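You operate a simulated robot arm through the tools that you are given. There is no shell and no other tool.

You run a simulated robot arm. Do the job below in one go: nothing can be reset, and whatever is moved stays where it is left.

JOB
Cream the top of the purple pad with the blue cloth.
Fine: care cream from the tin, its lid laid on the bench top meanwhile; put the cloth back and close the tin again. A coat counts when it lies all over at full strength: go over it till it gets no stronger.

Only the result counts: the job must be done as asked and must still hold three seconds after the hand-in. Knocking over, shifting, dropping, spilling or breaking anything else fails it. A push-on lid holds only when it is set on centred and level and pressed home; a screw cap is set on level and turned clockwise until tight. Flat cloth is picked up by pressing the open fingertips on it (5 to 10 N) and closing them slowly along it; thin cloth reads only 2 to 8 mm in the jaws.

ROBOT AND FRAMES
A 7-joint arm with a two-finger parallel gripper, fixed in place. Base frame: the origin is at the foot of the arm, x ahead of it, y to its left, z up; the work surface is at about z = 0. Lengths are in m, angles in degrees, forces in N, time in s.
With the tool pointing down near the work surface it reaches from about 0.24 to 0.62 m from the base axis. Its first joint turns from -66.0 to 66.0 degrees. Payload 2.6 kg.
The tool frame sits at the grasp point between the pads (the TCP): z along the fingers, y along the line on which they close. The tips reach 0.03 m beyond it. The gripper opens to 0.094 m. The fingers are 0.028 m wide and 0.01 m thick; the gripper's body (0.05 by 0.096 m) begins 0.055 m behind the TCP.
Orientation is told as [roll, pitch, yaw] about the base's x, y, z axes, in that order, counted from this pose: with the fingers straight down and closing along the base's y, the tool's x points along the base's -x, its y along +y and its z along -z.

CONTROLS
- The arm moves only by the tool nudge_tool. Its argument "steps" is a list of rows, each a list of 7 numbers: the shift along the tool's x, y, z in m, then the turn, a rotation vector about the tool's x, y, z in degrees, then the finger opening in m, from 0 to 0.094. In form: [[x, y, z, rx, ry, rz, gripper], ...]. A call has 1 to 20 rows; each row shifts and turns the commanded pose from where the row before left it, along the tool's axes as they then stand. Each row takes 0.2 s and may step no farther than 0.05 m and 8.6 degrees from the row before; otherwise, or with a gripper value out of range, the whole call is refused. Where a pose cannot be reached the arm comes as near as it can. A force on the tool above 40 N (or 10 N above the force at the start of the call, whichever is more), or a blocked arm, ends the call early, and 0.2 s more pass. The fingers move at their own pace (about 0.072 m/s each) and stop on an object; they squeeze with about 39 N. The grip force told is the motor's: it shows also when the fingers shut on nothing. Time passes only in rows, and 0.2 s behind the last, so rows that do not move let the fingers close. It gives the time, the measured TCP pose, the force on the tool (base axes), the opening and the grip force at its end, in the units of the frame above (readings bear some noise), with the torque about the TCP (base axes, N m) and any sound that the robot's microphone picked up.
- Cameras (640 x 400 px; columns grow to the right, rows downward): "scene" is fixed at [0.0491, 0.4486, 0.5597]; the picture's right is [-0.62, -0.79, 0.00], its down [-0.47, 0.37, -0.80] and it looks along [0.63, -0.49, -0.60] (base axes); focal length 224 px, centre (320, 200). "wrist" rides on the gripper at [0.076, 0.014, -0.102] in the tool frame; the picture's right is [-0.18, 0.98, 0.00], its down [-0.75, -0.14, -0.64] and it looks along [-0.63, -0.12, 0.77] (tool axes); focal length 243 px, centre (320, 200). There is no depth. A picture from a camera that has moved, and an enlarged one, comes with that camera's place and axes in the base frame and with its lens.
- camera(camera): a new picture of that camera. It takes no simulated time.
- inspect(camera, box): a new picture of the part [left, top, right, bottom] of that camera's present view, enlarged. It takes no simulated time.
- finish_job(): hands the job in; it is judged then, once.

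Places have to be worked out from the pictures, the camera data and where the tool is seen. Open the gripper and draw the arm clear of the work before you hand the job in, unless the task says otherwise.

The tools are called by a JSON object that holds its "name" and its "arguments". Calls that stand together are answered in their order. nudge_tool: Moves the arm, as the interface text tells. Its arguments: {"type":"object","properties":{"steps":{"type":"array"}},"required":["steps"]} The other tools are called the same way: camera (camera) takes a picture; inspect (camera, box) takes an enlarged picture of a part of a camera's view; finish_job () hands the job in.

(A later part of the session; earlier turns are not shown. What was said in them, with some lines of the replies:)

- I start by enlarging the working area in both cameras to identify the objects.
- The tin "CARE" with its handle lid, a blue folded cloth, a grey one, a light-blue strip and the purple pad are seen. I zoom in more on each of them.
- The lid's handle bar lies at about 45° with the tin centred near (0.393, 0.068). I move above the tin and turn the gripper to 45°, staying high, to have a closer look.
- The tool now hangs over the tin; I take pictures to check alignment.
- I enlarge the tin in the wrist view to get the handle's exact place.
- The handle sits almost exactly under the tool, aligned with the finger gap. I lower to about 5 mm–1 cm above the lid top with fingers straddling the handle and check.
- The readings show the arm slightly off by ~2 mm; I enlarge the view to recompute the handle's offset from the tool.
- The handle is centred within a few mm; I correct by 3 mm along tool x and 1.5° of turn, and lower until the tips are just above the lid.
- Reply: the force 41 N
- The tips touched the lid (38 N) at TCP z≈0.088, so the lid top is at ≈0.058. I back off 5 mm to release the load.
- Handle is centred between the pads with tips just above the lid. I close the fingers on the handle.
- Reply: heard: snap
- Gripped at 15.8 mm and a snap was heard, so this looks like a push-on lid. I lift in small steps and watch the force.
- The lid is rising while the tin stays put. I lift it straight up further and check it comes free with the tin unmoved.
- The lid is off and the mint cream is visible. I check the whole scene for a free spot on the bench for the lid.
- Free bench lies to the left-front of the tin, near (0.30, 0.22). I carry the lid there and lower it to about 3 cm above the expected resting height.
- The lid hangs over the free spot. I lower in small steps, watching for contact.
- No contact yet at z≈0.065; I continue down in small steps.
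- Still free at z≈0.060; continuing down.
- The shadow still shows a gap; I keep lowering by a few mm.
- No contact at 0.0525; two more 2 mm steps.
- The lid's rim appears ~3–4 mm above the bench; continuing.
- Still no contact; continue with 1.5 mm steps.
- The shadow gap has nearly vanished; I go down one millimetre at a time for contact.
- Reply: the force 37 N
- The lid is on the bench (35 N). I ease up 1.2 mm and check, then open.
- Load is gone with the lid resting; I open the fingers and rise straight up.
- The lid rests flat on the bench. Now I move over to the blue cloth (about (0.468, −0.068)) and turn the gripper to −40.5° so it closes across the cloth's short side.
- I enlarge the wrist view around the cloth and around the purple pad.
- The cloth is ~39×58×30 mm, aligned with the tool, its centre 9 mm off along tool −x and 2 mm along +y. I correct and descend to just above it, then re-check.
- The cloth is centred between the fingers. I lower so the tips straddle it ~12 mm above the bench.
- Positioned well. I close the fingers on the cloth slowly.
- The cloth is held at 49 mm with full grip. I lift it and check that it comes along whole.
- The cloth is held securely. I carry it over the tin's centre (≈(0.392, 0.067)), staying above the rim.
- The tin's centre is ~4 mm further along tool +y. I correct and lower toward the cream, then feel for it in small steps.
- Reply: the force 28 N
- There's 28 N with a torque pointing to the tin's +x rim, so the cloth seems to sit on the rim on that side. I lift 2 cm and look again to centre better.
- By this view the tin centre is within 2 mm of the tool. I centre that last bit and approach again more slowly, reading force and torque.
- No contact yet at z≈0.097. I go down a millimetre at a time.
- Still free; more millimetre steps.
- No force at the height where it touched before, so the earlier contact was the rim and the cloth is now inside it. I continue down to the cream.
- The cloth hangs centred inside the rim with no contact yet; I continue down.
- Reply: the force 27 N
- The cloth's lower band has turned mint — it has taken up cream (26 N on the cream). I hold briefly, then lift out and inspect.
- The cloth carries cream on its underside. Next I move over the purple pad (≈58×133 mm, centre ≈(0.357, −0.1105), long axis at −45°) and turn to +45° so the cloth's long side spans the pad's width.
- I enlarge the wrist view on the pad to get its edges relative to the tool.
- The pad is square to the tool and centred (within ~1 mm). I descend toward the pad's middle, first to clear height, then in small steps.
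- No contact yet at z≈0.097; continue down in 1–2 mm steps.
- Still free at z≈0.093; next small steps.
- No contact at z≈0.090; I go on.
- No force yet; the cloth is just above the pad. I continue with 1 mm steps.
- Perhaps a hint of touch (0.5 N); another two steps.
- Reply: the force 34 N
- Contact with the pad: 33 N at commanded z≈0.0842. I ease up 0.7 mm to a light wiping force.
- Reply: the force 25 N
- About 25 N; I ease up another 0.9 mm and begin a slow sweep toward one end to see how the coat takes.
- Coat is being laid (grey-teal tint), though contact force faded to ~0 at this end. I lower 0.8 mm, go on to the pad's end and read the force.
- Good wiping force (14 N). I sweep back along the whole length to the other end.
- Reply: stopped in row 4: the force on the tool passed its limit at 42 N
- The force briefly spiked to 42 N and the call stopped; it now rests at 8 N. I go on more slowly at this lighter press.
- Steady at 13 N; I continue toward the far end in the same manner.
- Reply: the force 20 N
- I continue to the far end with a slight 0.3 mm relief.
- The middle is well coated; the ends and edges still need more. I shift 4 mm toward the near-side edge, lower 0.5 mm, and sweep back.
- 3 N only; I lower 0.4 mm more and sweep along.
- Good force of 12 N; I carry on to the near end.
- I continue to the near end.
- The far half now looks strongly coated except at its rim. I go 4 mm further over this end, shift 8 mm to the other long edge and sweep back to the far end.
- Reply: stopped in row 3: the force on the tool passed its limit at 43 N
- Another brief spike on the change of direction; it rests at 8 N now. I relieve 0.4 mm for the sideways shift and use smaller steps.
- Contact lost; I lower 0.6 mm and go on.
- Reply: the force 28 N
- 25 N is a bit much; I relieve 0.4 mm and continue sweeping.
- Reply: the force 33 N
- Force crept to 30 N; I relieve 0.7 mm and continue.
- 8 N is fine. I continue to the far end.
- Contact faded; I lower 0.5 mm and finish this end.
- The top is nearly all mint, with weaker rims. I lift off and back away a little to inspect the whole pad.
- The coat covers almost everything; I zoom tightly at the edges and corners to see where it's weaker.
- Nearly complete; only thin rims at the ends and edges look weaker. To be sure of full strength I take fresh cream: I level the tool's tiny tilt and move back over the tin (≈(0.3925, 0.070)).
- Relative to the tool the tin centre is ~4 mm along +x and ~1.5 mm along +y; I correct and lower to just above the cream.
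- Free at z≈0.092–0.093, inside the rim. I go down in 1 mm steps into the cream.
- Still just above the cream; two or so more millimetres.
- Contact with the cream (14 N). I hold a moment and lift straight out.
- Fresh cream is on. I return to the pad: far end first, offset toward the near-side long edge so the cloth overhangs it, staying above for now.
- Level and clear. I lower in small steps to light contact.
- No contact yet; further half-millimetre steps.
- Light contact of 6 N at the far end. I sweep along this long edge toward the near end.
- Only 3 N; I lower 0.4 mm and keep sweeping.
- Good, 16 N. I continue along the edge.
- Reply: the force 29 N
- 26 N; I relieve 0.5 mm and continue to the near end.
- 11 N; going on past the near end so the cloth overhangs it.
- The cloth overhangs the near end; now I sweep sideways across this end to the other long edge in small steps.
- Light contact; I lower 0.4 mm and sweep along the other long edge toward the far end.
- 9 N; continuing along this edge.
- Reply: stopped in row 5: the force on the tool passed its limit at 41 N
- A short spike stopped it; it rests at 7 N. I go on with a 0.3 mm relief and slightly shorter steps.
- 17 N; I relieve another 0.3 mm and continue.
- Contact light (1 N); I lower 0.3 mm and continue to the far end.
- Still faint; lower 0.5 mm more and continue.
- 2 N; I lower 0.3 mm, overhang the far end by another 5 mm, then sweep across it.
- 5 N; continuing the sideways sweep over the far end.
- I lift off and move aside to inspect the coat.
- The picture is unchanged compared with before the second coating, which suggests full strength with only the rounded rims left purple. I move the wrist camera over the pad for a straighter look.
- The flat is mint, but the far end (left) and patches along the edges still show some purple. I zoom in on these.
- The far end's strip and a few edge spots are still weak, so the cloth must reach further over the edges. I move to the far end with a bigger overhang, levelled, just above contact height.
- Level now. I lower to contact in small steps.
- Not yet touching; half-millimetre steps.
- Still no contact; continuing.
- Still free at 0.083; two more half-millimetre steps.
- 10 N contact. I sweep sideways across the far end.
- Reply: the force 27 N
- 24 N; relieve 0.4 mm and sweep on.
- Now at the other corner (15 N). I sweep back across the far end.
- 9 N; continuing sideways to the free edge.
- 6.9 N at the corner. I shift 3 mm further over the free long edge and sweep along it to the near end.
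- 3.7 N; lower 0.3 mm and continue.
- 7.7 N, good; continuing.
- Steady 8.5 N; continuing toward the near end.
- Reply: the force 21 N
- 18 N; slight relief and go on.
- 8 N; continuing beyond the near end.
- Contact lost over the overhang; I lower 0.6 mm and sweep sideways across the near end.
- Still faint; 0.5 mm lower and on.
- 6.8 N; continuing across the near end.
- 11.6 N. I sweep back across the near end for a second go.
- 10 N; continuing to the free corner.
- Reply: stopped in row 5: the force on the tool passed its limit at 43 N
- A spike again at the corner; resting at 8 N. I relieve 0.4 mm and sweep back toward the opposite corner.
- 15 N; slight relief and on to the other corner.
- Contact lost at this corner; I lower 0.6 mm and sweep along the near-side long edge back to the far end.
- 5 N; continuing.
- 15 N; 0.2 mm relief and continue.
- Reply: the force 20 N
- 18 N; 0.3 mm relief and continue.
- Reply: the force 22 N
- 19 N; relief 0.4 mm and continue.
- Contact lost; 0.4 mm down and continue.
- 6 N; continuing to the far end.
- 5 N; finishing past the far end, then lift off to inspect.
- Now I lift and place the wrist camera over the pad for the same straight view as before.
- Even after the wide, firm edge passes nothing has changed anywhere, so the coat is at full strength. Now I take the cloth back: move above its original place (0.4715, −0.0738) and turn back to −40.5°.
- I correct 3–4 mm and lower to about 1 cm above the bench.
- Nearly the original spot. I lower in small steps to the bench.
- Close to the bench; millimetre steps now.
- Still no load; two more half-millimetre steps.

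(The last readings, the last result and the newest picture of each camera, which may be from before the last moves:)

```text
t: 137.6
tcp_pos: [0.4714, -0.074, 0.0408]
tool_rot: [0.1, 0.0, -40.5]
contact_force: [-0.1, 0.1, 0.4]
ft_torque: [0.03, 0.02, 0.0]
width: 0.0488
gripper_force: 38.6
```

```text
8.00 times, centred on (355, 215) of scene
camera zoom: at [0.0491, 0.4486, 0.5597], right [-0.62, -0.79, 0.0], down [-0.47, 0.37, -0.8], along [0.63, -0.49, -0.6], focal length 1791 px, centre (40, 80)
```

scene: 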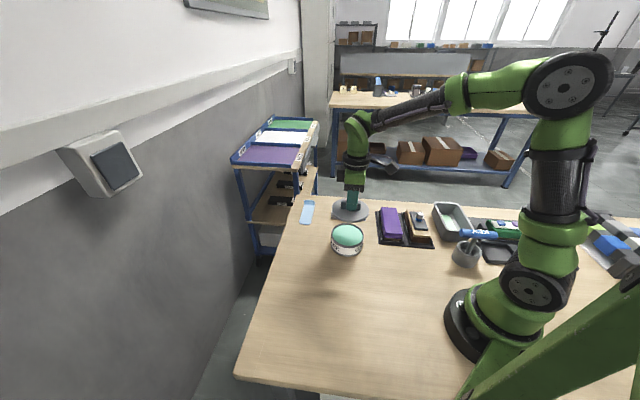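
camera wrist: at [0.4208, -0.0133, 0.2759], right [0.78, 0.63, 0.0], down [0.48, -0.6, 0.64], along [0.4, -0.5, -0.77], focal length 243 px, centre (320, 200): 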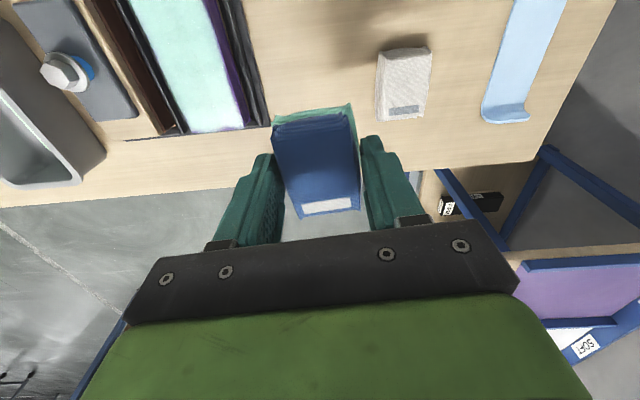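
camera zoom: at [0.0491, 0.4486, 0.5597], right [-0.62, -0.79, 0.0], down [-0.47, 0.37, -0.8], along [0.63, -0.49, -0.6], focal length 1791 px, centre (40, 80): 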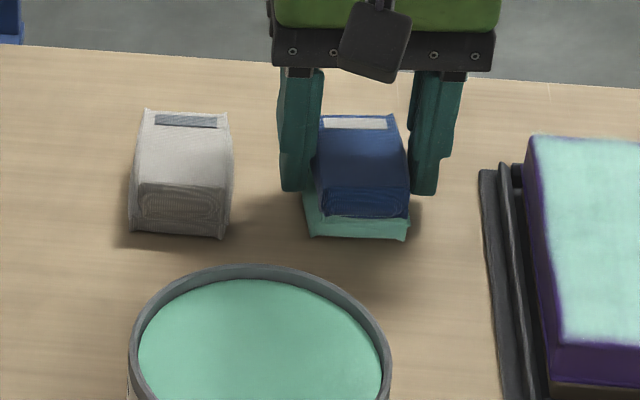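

The cloth bottom is ~1–2 mm above its former place in view; I continue by half-millimetres.

{"name": "nudge_tool", "arguments": {"steps": [[0, 0, 0.0007, 0, 0, 0, 0.03], [0, 0, 0.0007, 0, 0, 0, 0.03], [0, 0, 0, 0, 0, 0, 0.03]]}}

```text
t: 138.4
tcp_pos: [0.4732, -0.0743, 0.0408]
tool_rot: [0.1, -0.1, -40.5]
contact_force: [-1.9, -0.1, 4.0]
ft_torque: [-0.08, 0.06, -0.05]
width: 0.0487
gripper_force: 38.7
```

The cloth touches the bench (4 N). I release it by opening slowly, then rise straight up.

{"name": "nudge_tool", "arguments": {"steps": [[0, 0, 0, 0, 0, 0, 0.052], [0, 0, 0, 0, 0, 0, 0.058], [0, 0, 0, 0, 0, 0, 0.068], [0, 0, 0, 0, 0, 0, 0.072], [0, 0, 0, 0, 0, 0, 0.072], [0, 0, -0.01, 0, 0, 0, 0.072], [0, 0, -0.03, 0, 0, 0, 0.072], [0, 0, -0.04, 0, 0, 0, 0.072], [0, 0, -0.04, 0, 0, 0, 0.072], [0, 0, -0.03, 0, 0, 0, 0.072], [0, 0, 0, 0, 0, 0, 0.072]]}}

{"name": "inspect", "arguments": {"camera": "scene", "box": [300, 180, 440, 280]}}

{"name": "camera", "arguments": {"camera": "wrist"}}

```text
t: 140.8
tcp_pos: [0.4722, -0.0745, 0.1905]
tool_rot: [0.0, 0.0, -40.5]
contact_force: [0.0, 0.0, -0.2]
ft_torque: [0.05, 0.02, -0.03]
width: 0.0722
gripper_force: 0.0
```

```text
4.00 times, centred on (370, 230) of scene
camera zoom: at [0.0491, 0.4486, 0.5597], right [-0.62, -0.79, 0.0], down [-0.47, 0.37, -0.8], along [0.63, -0.49, -0.6], focal length 896 px, centre (120, 80)
```

zoom: 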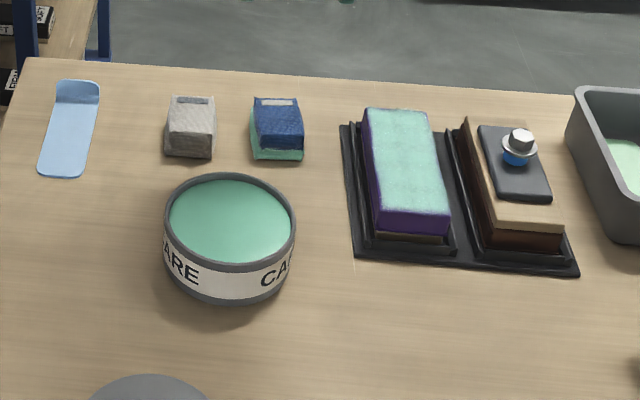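

```text
taken
camera wrist: at [0.4244, -0.015, 0.2925], right [0.78, 0.63, 0.0], down [0.48, -0.6, 0.64], along [0.4, -0.5, -0.77], focal length 243 px, centre (320, 200)
```

wrist: 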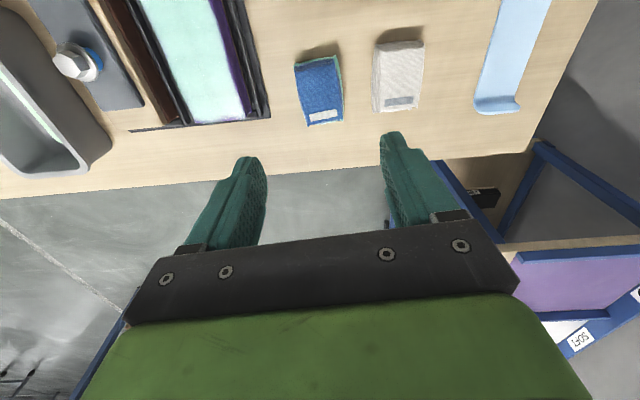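

The cloth lies back in its former place. Now I go for the lid: turn back to 43.5° and move above it at (0.302, 0.220).

{"name": "nudge_tool", "arguments": {"steps": [[0, 0, 0, 0, 0, -7, 0.06], [0, 0, 0, 0, 0, -7, 0.06], [0, 0, 0, 0, 0, -7, 0.06], [0, 0, 0, 0, 0, -7, 0.06], [0, 0, 0, 0, 0, -7, 0.06], [0, 0, 0, 0, 0, -7, 0.06], [0, 0, 0, 0, 0, -7, 0.06], [0, 0, 0, 0, 0, -7, 0.06], [0, 0, 0, 0, 0, -7, 0.06], [0, 0, 0, 0, 0, -7, 0.06], [0, 0, 0, 0, 0, -7, 0.06], [0, 0, 0, 0, 0, -7, 0.06], [-0.00995, 0.0413, 0, 0, 0, 0, 0.06], [-0.00995, 0.0413, 0, 0, 0, 0, 0.06], [-0.00995, 0.0413, 0, 0, 0, 0, 0.06], [-0.00995, 0.0413, 0, 0, 0, 0, 0.06], [-0.00995, 0.0413, 0, 0, 0, 0, 0.06], [-0.00995, 0.0413, 0, 0, 0, 0, 0.06], [-0.00995, 0.0413, 0, 0, 0, 0, 0.06], [-0.00995, 0.0413, 0, 0, 0, 0, 0.06]]}}

{"name": "nudge_tool", "arguments": {"steps": [[0, 0, 0, 0, 0, 0, 0.06], [0, 0, 0, 0, 0, 0, 0.06]]}}

{"name": "inspect", "arguments": {"camera": "wrist", "box": [230, 10, 410, 150]}}

{"name": "inspect", "arguments": {"camera": "scene", "box": [360, 180, 440, 250]}}

```text
t: 145.0
tcp_pos: [0.303, 0.2184, 0.1925]
tool_rot: [0.1, 0.0, 43.4]
contact_force: [0.4, 0.1, 0.2]
ft_torque: [-0.02, 0.0, -0.01]
width: 0.0599
gripper_force: 0.1
```

```text
t: 145.6
tcp_pos: [0.3036, 0.2175, 0.1918]
tool_rot: [0.0, -0.1, 43.5]
contact_force: [-0.7, -0.4, -0.7]
ft_torque: [0.01, -0.01, -0.01]
width: 0.0598
gripper_force: 0.1
```

```text
2.86 times, centred on (320, 80) of wrist
camera zoom: at [0.2396, 0.1749, 0.2945], right [-0.54, 0.84, 0.0], down [0.64, 0.42, 0.64], along [0.54, 0.35, -0.77], focal length 693 px, centre (320, 543)
```

zoom: 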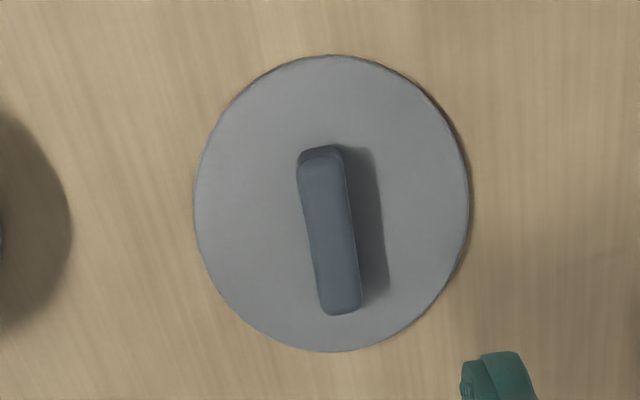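

```text
5.71 times, centred on (400, 215) of scene
camera zoom: at [0.0491, 0.4486, 0.5597], right [-0.62, -0.79, 0.0], down [-0.47, 0.37, -0.8], along [0.63, -0.49, -0.6], focal length 1279 px, centre (-137, 114)
```

zoom: 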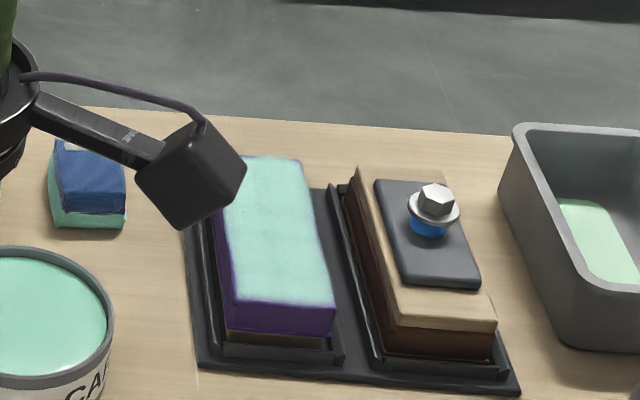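

The pad looks evenly coated. Before re-lidding, I check whether the tin moved by taking the very same zoom of it as before the dipping.

{"name": "inspect", "arguments": {"camera": "scene", "box": [325, 215, 375, 265]}}

{"name": "nudge_tool", "arguments": {"steps": [[0, 0, 0, 0, 0, 0, 0.06], [0, 0, 0, 0, 0, 0, 0.06]]}}

```text
8.00 times, centred on (350, 240) of scene
camera zoom: at [0.0491, 0.4486, 0.5597], right [-0.62, -0.79, 0.0], down [-0.47, 0.37, -0.8], along [0.63, -0.49, -0.6], focal length 1791 px, centre (80, -120)
```

zoom: 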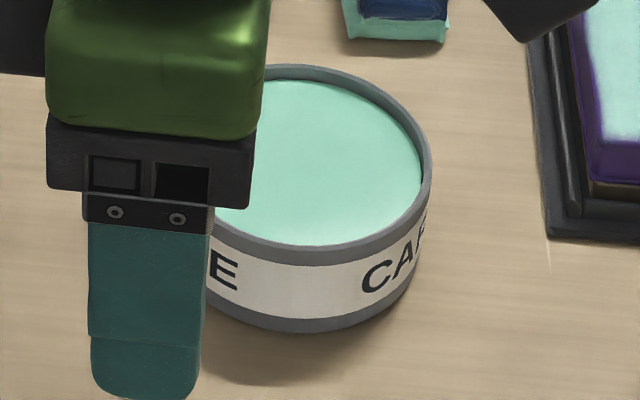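

```text
t: 146.2
tcp_pos: [0.3033, 0.2168, 0.1929]
tool_rot: [0.0, -0.1, 43.4]
contact_force: [0.7, 0.4, 1.1]
ft_torque: [0.01, 0.02, -0.01]
width: 0.0599
gripper_force: 0.1
```

The tin has not moved. The lid's handle is ~4 mm along tool +y and ~1 mm along +x; I correct, and descend over the handle to the same grip height.

{"name": "nudge_tool", "arguments": {"steps": [[0.001, 0.004, 0.03, 0, 0, 0, 0.06], [0, 0, 0.04, 0, 0, 0, 0.06], [0, 0, 0.04, 0, 0, 0, 0.06], [0, 0, 0, 0, 0, 0, 0.06], [0, 0, 0, 0, 0, 0, 0.06]]}}

{"name": "inspect", "arguments": {"camera": "wrist", "box": [220, 20, 420, 220]}}

```text
t: 147.4
tcp_pos: [0.3017, 0.2225, 0.0834]
tool_rot: [0.0, -0.1, 43.5]
contact_force: [0.3, 0.3, 0.6]
ft_torque: [0.01, 0.03, 0.0]
width: 0.0601
gripper_force: 0.0
```

```text
2.00 times, centred on (320, 120) of wrist
camera zoom: at [0.236, 0.1791, 0.1858], right [-0.54, 0.84, 0.0], down [0.64, 0.42, 0.64], along [0.54, 0.35, -0.77], focal length 485 px, centre (320, 360)
```

zoom: 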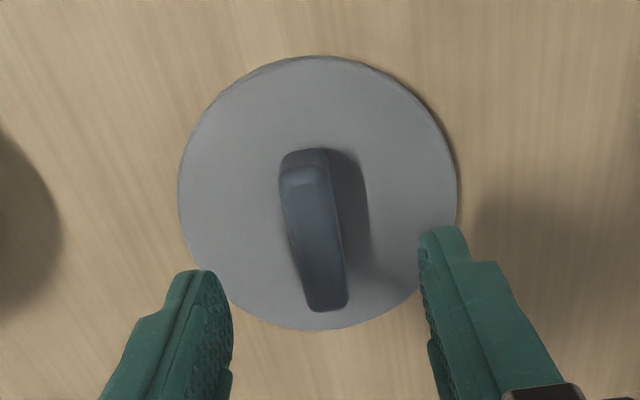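

I fine-tune 2.5 mm along the handle to match the first grip and go down to grip height.

{"name": "nudge_tool", "arguments": {"steps": [[0.0025, 0.0007, 0.015, 0, 0, 0, 0.06], [0, 0, 0.015, 0, 0, 0, 0.06], [0, 0, 0.007, 0, 0, 0, 0.06], [0, 0, 0.002, 0, 0, 0, 0.06], [0, 0, 0, 0, 0, 0, 0.06]]}}

{"name": "inspect", "arguments": {"camera": "wrist", "box": [220, 20, 420, 220]}}

```text
t: 148.6
tcp_pos: [0.2982, 0.221, 0.0427]
tool_rot: [0.0, -0.1, 43.5]
contact_force: [0.2, -0.2, 0.3]
ft_torque: [0.01, -0.01, -0.02]
width: 0.0599
gripper_force: 0.0
```

```text
2.00 times, centred on (320, 120) of wrist
camera zoom: at [0.2334, 0.178, 0.1448], right [-0.54, 0.84, 0.0], down [0.64, 0.42, 0.64], along [0.54, 0.35, -0.77], focal length 485 px, centre (320, 360)
```

zoom: 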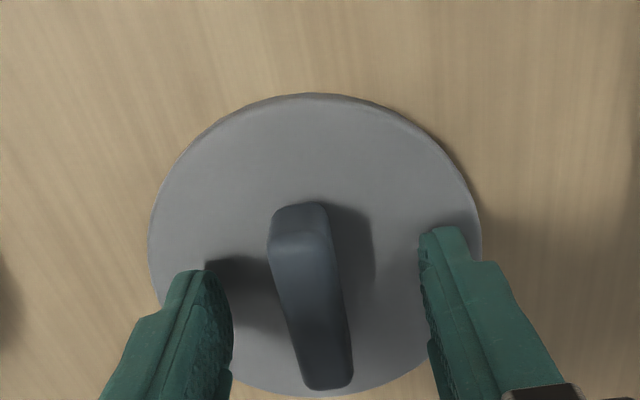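

This matches the view at the first grip almost exactly. I close on the handle.

{"name": "nudge_tool", "arguments": {"steps": [[0, 0, 0, 0, 0, 0, 0.04], [0, 0, 0, 0, 0, 0, 0.025], [0, 0, 0, 0, 0, 0, 0.015], [0, 0, 0, 0, 0, 0, 0.005], [0, 0, 0, 0, 0, 0, 0.0], [0, 0, 0, 0, 0, 0, 0.0]]}}

{"name": "camera", "arguments": {"camera": "wrist"}}

```text
t: 150.0
tcp_pos: [0.2981, 0.2216, 0.0421]
tool_rot: [0.0, -0.1, 43.5]
contact_force: [0.2, -0.1, 0.8]
ft_torque: [-0.01, -0.03, -0.01]
width: 0.0161
gripper_force: 39.3
```

```text
taken
camera wrist: at [0.2335, 0.1779, 0.1449], right [-0.54, 0.84, 0.0], down [0.64, 0.42, 0.64], along [0.54, 0.35, -0.77], focal length 243 px, centre (320, 200)
```

wrist: 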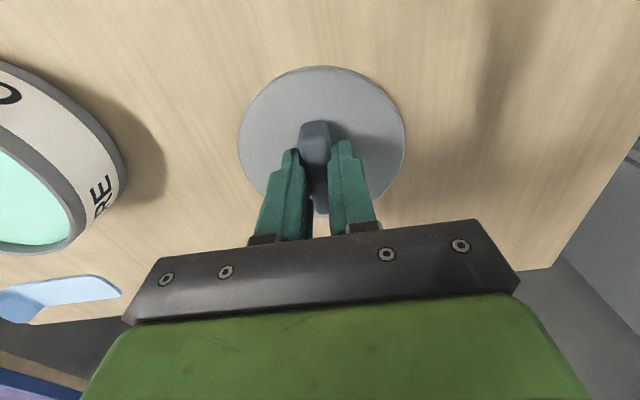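

Gripped at 16 mm as before. I lift the lid and carry it back above the tin.

{"name": "nudge_tool", "arguments": {"steps": [[0, 0, -0.005, 0, 0, 0, 0.0], [0, 0, -0.025, 0, 0, 0, 0.0], [0, 0, -0.04, 0, 0, 0, 0.0], [0, 0, -0.04, 0, 0, 0, 0.0], [0.0079, -0.0356, 0, 0, 0, 0, 0.0], [0.0079, -0.0356, 0, 0, 0, 0, 0.0], [0.0079, -0.0356, 0, 0, 0, 0, 0.0], [0.0079, -0.0356, 0, 0, 0, 0, 0.0], [0.0079, -0.0356, 0, 0, 0, 0, 0.0], [0, 0, 0, 0, 0, 0, 0.0], [0, 0, 0, 0, 0, 0, 0.0]]}}

{"name": "camera", "arguments": {"camera": "wrist"}}

{"name": "inspect", "arguments": {"camera": "scene", "box": [310, 170, 390, 270]}}

```text
t: 152.4
tcp_pos: [0.394, 0.0644, 0.1541]
tool_rot: [0.0, -0.2, 43.5]
contact_force: [-0.3, 0.2, -0.4]
ft_torque: [0.0, 0.01, -0.02]
width: 0.016
gripper_force: 39.3
```

```text
taken
camera wrist: at [0.3298, 0.0222, 0.2566], right [-0.54, 0.84, 0.0], down [0.64, 0.42, 0.64], along [0.54, 0.35, -0.77], focal length 243 px, centre (320, 200)
```

wrist: 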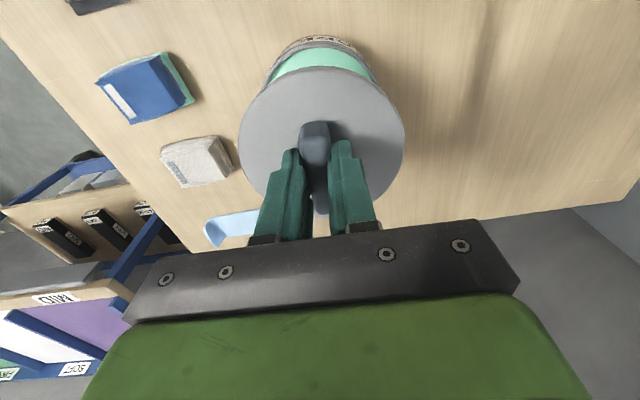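

```text
4.00 times, centred on (350, 220) of scene
camera zoom: at [0.0491, 0.4486, 0.5597], right [-0.62, -0.79, 0.0], down [-0.47, 0.37, -0.8], along [0.63, -0.49, -0.6], focal length 896 px, centre (200, 120)
```

zoom: 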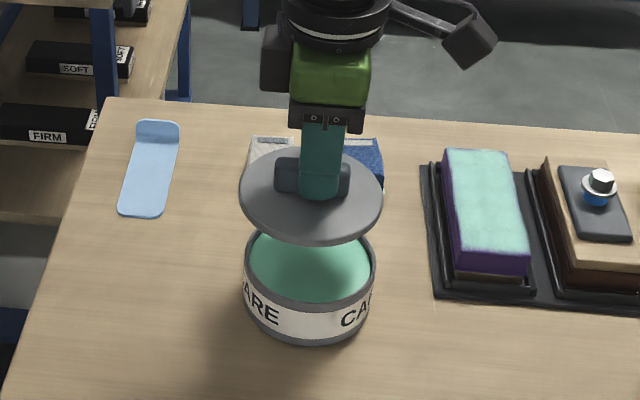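

The lid hangs level over the tin. I lower to ~1.5 cm above its seat and check the alignment in both cameras.

{"name": "nudge_tool", "arguments": {"steps": [[0, 0, 0.02, -0.08, 0.09, 0, 0.0], [0, 0, 0.02, 0, 0, 0, 0.0], [0, 0, 0.008, 0, 0, 0, 0.0], [0, 0, 0, 0, 0, 0, 0.0], [0, 0, 0, 0, 0, 0, 0.0]]}}

{"name": "inspect", "arguments": {"camera": "wrist", "box": [220, 20, 420, 220]}}

{"name": "inspect", "arguments": {"camera": "scene", "box": [320, 205, 376, 265]}}

```text
t: 153.6
tcp_pos: [0.3914, 0.0666, 0.1059]
tool_rot: [0.1, 0.1, 43.6]
contact_force: [0.9, -0.7, -0.9]
ft_torque: [-0.02, 0.01, -0.01]
width: 0.0157
gripper_force: 39.2
```

```text
2.00 times, centred on (320, 120) of wrist
camera zoom: at [0.3275, 0.0218, 0.208], right [-0.54, 0.84, 0.0], down [0.65, 0.42, 0.64], along [0.54, 0.35, -0.77], focal length 485 px, centre (320, 360)
```

zoom: 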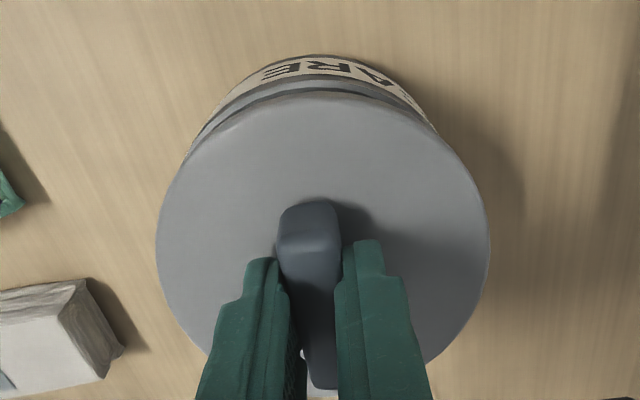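

```text
6.67 times, centred on (348, 235) of scene
camera zoom: at [0.0491, 0.4486, 0.5597], right [-0.62, -0.79, 0.0], down [-0.47, 0.37, -0.8], along [0.63, -0.49, -0.6], focal length 1492 px, centre (133, -33)
```

zoom: 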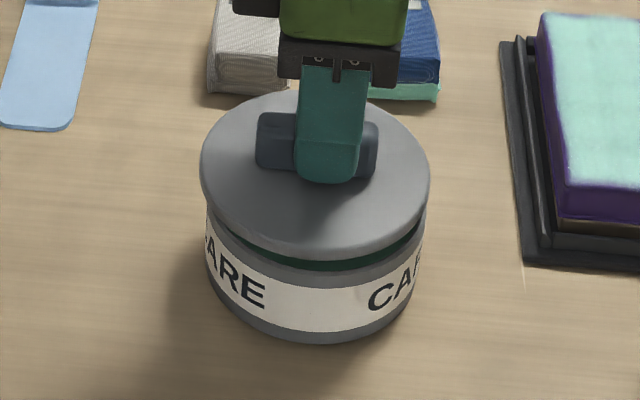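

Compared with the seated view, the lid is ~2 mm off along tool −x and ~2 mm toward the camera. I correct that and lower to ~5 mm above the seat for another check.

{"name": "nudge_tool", "arguments": {"steps": [[0.0022, -0.0018, 0.004, 0, 0, 0, 0.0], [0, 0, 0.004, 0, 0, 0, 0.0], [0, 0, 0, 0, 0, 0, 0.0], [0, 0, 0, 0, 0, 0, 0.0]]}}

{"name": "inspect", "arguments": {"camera": "scene", "box": [320, 200, 376, 260]}}

{"name": "inspect", "arguments": {"camera": "wrist", "box": [220, 20, 420, 220]}}

```text
t: 154.6
tcp_pos: [0.391, 0.0636, 0.0976]
tool_rot: [0.1, -0.1, 43.6]
contact_force: [0.4, -0.5, 0.0]
ft_torque: [0.0, 0.03, 0.02]
width: 0.016
gripper_force: 39.4
```

```text
6.67 times, centred on (348, 230) of scene
camera zoom: at [0.0491, 0.4486, 0.5597], right [-0.62, -0.79, 0.0], down [-0.47, 0.37, -0.8], along [0.63, -0.49, -0.6], focal length 1492 px, centre (133, 0)
```

zoom: 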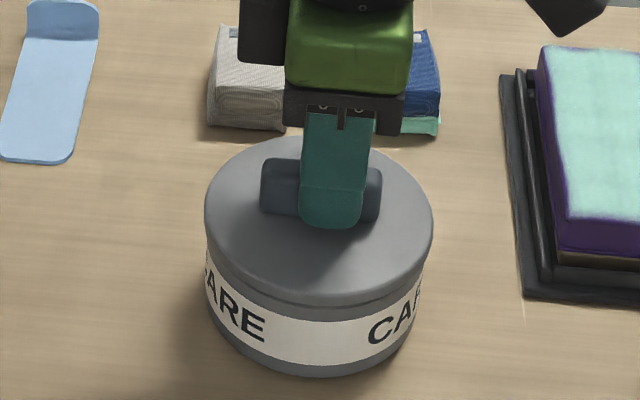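

```text
2.00 times, centred on (320, 120) of wrist
camera zoom: at [0.3261, 0.0197, 0.1999], right [-0.54, 0.84, 0.0], down [0.64, 0.42, 0.64], along [0.54, 0.35, -0.77], focal length 485 px, centre (320, 360)
```

zoom: 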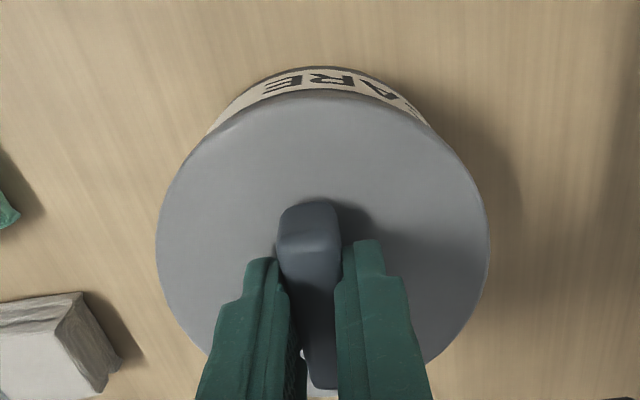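

The lid's outline now coincides with the earlier aligned view within about a pixel. I lower in 1–1.5 mm steps onto the tin.

{"name": "nudge_tool", "arguments": {"steps": [[0, 0, 0.0015, 0, 0, 0, 0.0], [0, 0, 0.0015, 0, 0, 0, 0.0], [0, 0, 0, 0, 0, 0, 0.0]]}}

```text
t: 155.4
tcp_pos: [0.3901, 0.0626, 0.0944]
tool_rot: [0.2, 0.0, 43.5]
contact_force: [-0.6, -0.2, -1.1]
ft_torque: [-0.02, 0.03, 0.0]
width: 0.0156
gripper_force: 39.1
```

No contact yet at 0.094; continuing with 1 mm steps.

{"name": "nudge_tool", "arguments": {"steps": [[0, 0, 0.001, 0, 0, 0, 0.0], [0, 0, 0.001, 0, 0, 0, 0.0], [0, 0, 0, 0, 0, 0, 0.0]]}}

{"name": "inspect", "arguments": {"camera": "scene", "box": [320, 200, 376, 260]}}

```text
t: 156.2
tcp_pos: [0.3906, 0.0618, 0.0923]
tool_rot: [0.1, -0.1, 43.5]
contact_force: [-15.6, -0.3, 34.4]
ft_torque: [-0.05, 0.34, 0.02]
width: 0.016
gripper_force: 39.2
heard: snap
```

```text
6.67 times, centred on (348, 230) of scene
camera zoom: at [0.0489, 0.4485, 0.5598], right [-0.62, -0.79, 0.0], down [-0.47, 0.37, -0.8], along [0.63, -0.49, -0.6], focal length 1492 px, centre (133, 0)
```

zoom: 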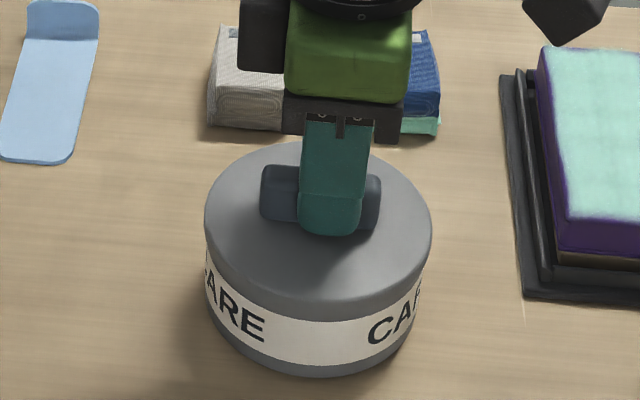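

A snap was heard at 34 N: the lid has engaged. I zoom in to check that it's level and fully down.

{"name": "inspect", "arguments": {"camera": "scene", "box": [326, 222, 370, 262]}}

{"name": "inspect", "arguments": {"camera": "wrist", "box": [220, 20, 420, 220]}}

```text
10.00 times, centred on (348, 242) of scene
camera zoom: at [0.0489, 0.4485, 0.5598], right [-0.62, -0.79, 0.0], down [-0.47, 0.37, -0.8], along [0.63, -0.49, -0.6], focal length 2239 px, centre (40, -220)
```

zoom: 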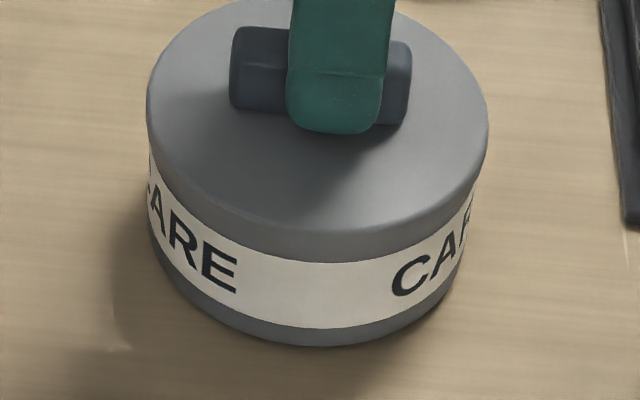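

```text
2.00 times, centred on (320, 120) of wrist
camera zoom: at [0.3263, 0.0194, 0.1949], right [-0.54, 0.84, 0.0], down [0.64, 0.41, 0.64], along [0.54, 0.35, -0.77], focal length 485 px, centre (320, 360)
```

zoom: 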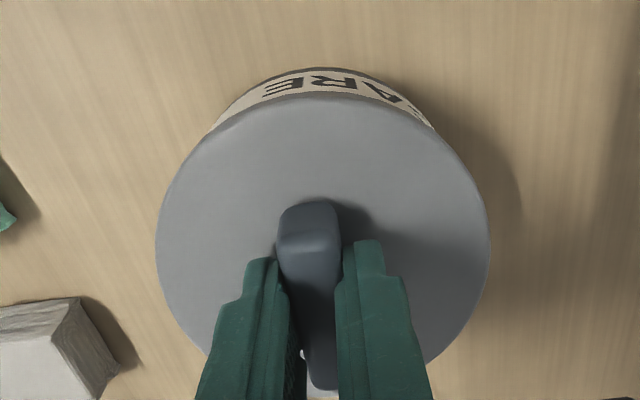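

The label band below the lid shows the same height as originally, so the lid sits home and level. I ease the load by 1 mm before opening.

{"name": "nudge_tool", "arguments": {"steps": [[0, 0, -0.001, 0, 0, 0, 0.0], [0, 0, 0, 0, 0, 0, 0.0]]}}

```text
t: 156.8
tcp_pos: [0.3915, 0.0632, 0.0912]
tool_rot: [0.1, -0.1, 43.5]
contact_force: [-14.8, -1.0, 28.4]
ft_torque: [0.22, 0.05, 0.0]
width: 0.0159
gripper_force: 39.1
```

Still 28 N; ease another 1 mm.

{"name": "nudge_tool", "arguments": {"steps": [[0, 0, -0.001, 0, 0, 0, 0.0], [0, 0, 0, 0, 0, 0, 0.0]]}}

```text
t: 157.4
tcp_pos: [0.3917, 0.0623, 0.0925]
tool_rot: [0.1, 0.1, 43.6]
contact_force: [-4.1, 1.5, 6.5]
ft_torque: [0.29, -0.26, 0.06]
width: 0.0159
gripper_force: 39.1
```

6.5 N left, pressing slightly. I open the fingers now.

{"name": "nudge_tool", "arguments": {"steps": [[0, 0, 0, 0, 0, 0, 0.02], [0, 0, 0, 0, 0, 0, 0.03], [0, 0, 0, 0, 0, 0, 0.045], [0, 0, 0, 0, 0, 0, 0.06], [0, 0, 0, 0, 0, 0, 0.06]]}}

{"name": "inspect", "arguments": {"camera": "scene", "box": [326, 222, 370, 262]}}

```text
t: 158.6
tcp_pos: [0.3915, 0.0633, 0.0931]
tool_rot: [0.1, 0.0, 43.5]
contact_force: [0.2, 0.2, 0.7]
ft_torque: [-0.02, -0.03, -0.02]
width: 0.0603
gripper_force: 0.0
```

```text
10.00 times, centred on (348, 242) of scene
camera zoom: at [0.0491, 0.4486, 0.5597], right [-0.62, -0.79, 0.0], down [-0.47, 0.37, -0.8], along [0.63, -0.49, -0.6], focal length 2239 px, centre (40, -220)
```

zoom: 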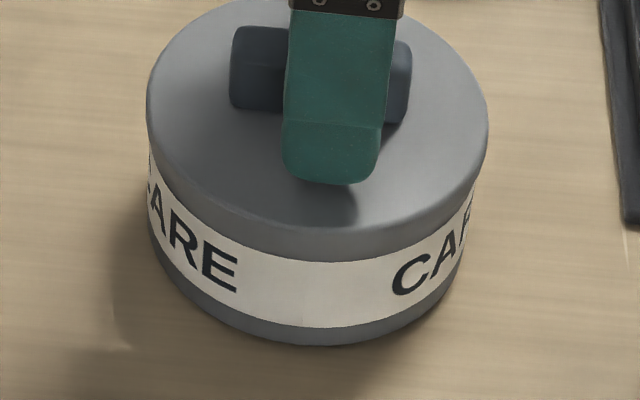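

The lid stays seated after release. To be certain it's home I press down evenly with the open fingertips on both sides of the handle.

{"name": "nudge_tool", "arguments": {"steps": [[0, 0, 0.003, 0, 0, 0, 0.06], [0, 0, 0.001, 0, 0, 0, 0.06], [0, 0, 0, 0, 0, 0, 0.06]]}}

```text
t: 159.4
tcp_pos: [0.3911, 0.0633, 0.0898]
tool_rot: [0.0, 0.1, 43.4]
contact_force: [-0.9, -0.8, -0.4]
ft_torque: [0.01, -0.03, -0.01]
width: 0.0599
gripper_force: 0.0
```

No contact yet; one more small step at a time.

{"name": "nudge_tool", "arguments": {"steps": [[0, 0, 0.001, 0, 0, 0, 0.06], [0, 0, 0.0007, 0, 0, 0, 0.06], [0, 0, 0, 0, 0, 0, 0.06]]}}

```text
t: 160.2
tcp_pos: [0.391, 0.0627, 0.0876]
tool_rot: [0.2, 0.0, 43.5]
contact_force: [-0.2, 0.0, -0.1]
ft_torque: [-0.04, -0.04, 0.01]
width: 0.0602
gripper_force: 0.1
```

Still free; next steps.

{"name": "nudge_tool", "arguments": {"steps": [[0, 0, 0.0008, 0, 0, 0, 0.06], [0, 0, 0.0008, 0, 0, 0, 0.06], [0, 0, 0, 0, 0, 0, 0.06]]}}

```text
t: 161.0
tcp_pos: [0.3904, 0.0636, 0.0874]
tool_rot: [0.0, 0.0, 43.3]
contact_force: [-10.3, -6.2, 29.8]
ft_torque: [-0.2, 0.32, 0.05]
width: 0.0596
gripper_force: 0.0
```

The fingertips met the lid at the same height as at the very start (0.0875) and no further snap came: it's fully home. I rise and retreat clear.

{"name": "nudge_tool", "arguments": {"steps": [[0, 0, -0.003, 0, 0, 0, 0.06], [0, 0, -0.01, 0, 0, 0, 0.06], [0, 0, -0.03, 0, 0, 0, 0.06], [0, 0, -0.04, 0, 0, 0, 0.06], [0, 0, -0.04, 0, 0, 0, 0.08], [0, 0, -0.04, 0, 0, 0, 0.09], [0, 0, -0.04, 0, 0, 0, 0.09], [0, 0, -0.03, 0, 0, 0, 0.09], [0, 0, 0, 0, 0, 0, 0.09]]}}

{"name": "camera", "arguments": {"camera": "scene"}}

{"name": "inspect", "arguments": {"camera": "scene", "box": [290, 190, 440, 290]}}

{"name": "inspect", "arguments": {"camera": "scene", "box": [380, 200, 412, 244]}}

```text
t: 163.0
tcp_pos: [0.3904, 0.0625, 0.3205]
tool_rot: [0.1, 0.0, 43.6]
contact_force: [-0.3, -0.2, 0.2]
ft_torque: [-0.02, -0.01, -0.01]
width: 0.0899
gripper_force: 0.1
```

```text
taken
```

scene: 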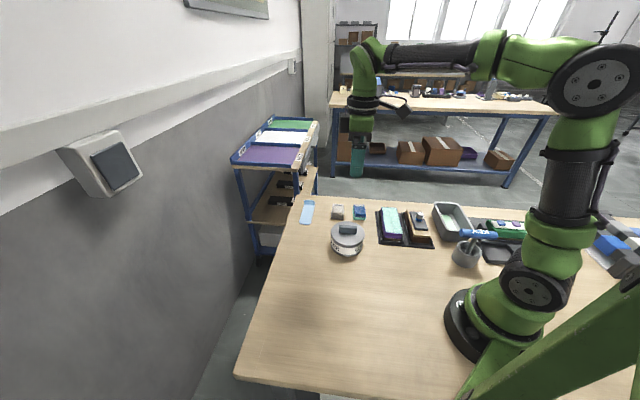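

```text
4.00 times, centred on (365, 240) of scene
camera zoom: at [0.0491, 0.4486, 0.5597], right [-0.62, -0.79, 0.0], down [-0.47, 0.37, -0.8], along [0.63, -0.49, -0.6], focal length 896 px, centre (140, 40)
```

zoom: 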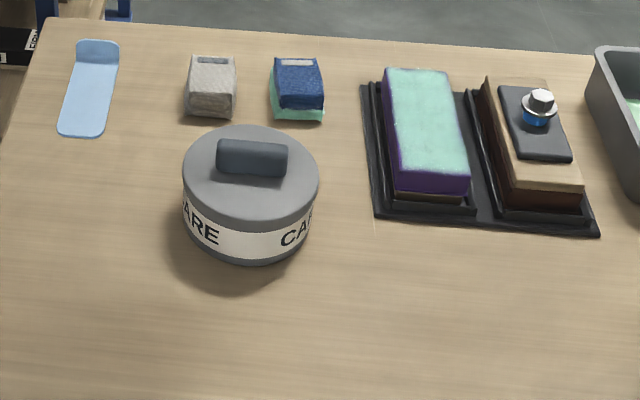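

```text
9.09 times, centred on (396, 222) of scene
camera zoom: at [0.0491, 0.4486, 0.5597], right [-0.62, -0.79, 0.0], down [-0.47, 0.37, -0.8], along [0.63, -0.49, -0.6], focal length 2035 px, centre (-371, 0)
```

zoom: 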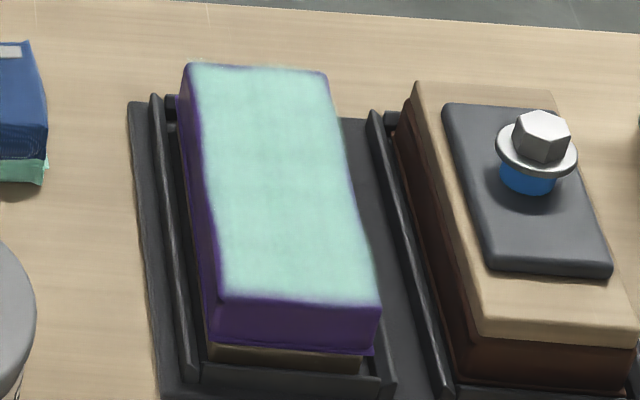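

Everything is in place: lid seated on the tin, cloth back in its spot, the pad's top evenly creamed, the other objects unmoved, and the open gripper raised clear. I hand the job in.

{"name": "finish_job", "arguments": {}}

```text
The job is handed in.
```

The top of the purple pad is creamed with the blue cloth, and I've handed the job in. I don't have the judge's result.

- **Coat:** I loaded the cloth from the tin twice and went over the whole top, with extra passes hanging over every edge and both ends. The later passes changed nothing I could see, so I took it as full strength. A thin purple line remains along the pad's edges and ends. I took it to be the rounding, but I couldn't confirm that from the pictures.
- **Cloth:** it is back in its original spot and lines up with the first picture.
- **Tin:** the lid lay on the bench while I worked. It went back on with an audible snap, and a press of about 30 N afterwards gave no second snap. The lid top is at the same height as at the start.
- **Contact with the tin:** on the first dip the cloth briefly pressed on the rim at about 28 N. A before-and-after picture shows the tin did not move.
- **Contact with the pad:** while wiping, the arm cut out four times on brief force spikes of 41–43 N. The pad stayed in its tray.

Nothing else on the bench looks shifted. The gripper is open and raised clear.
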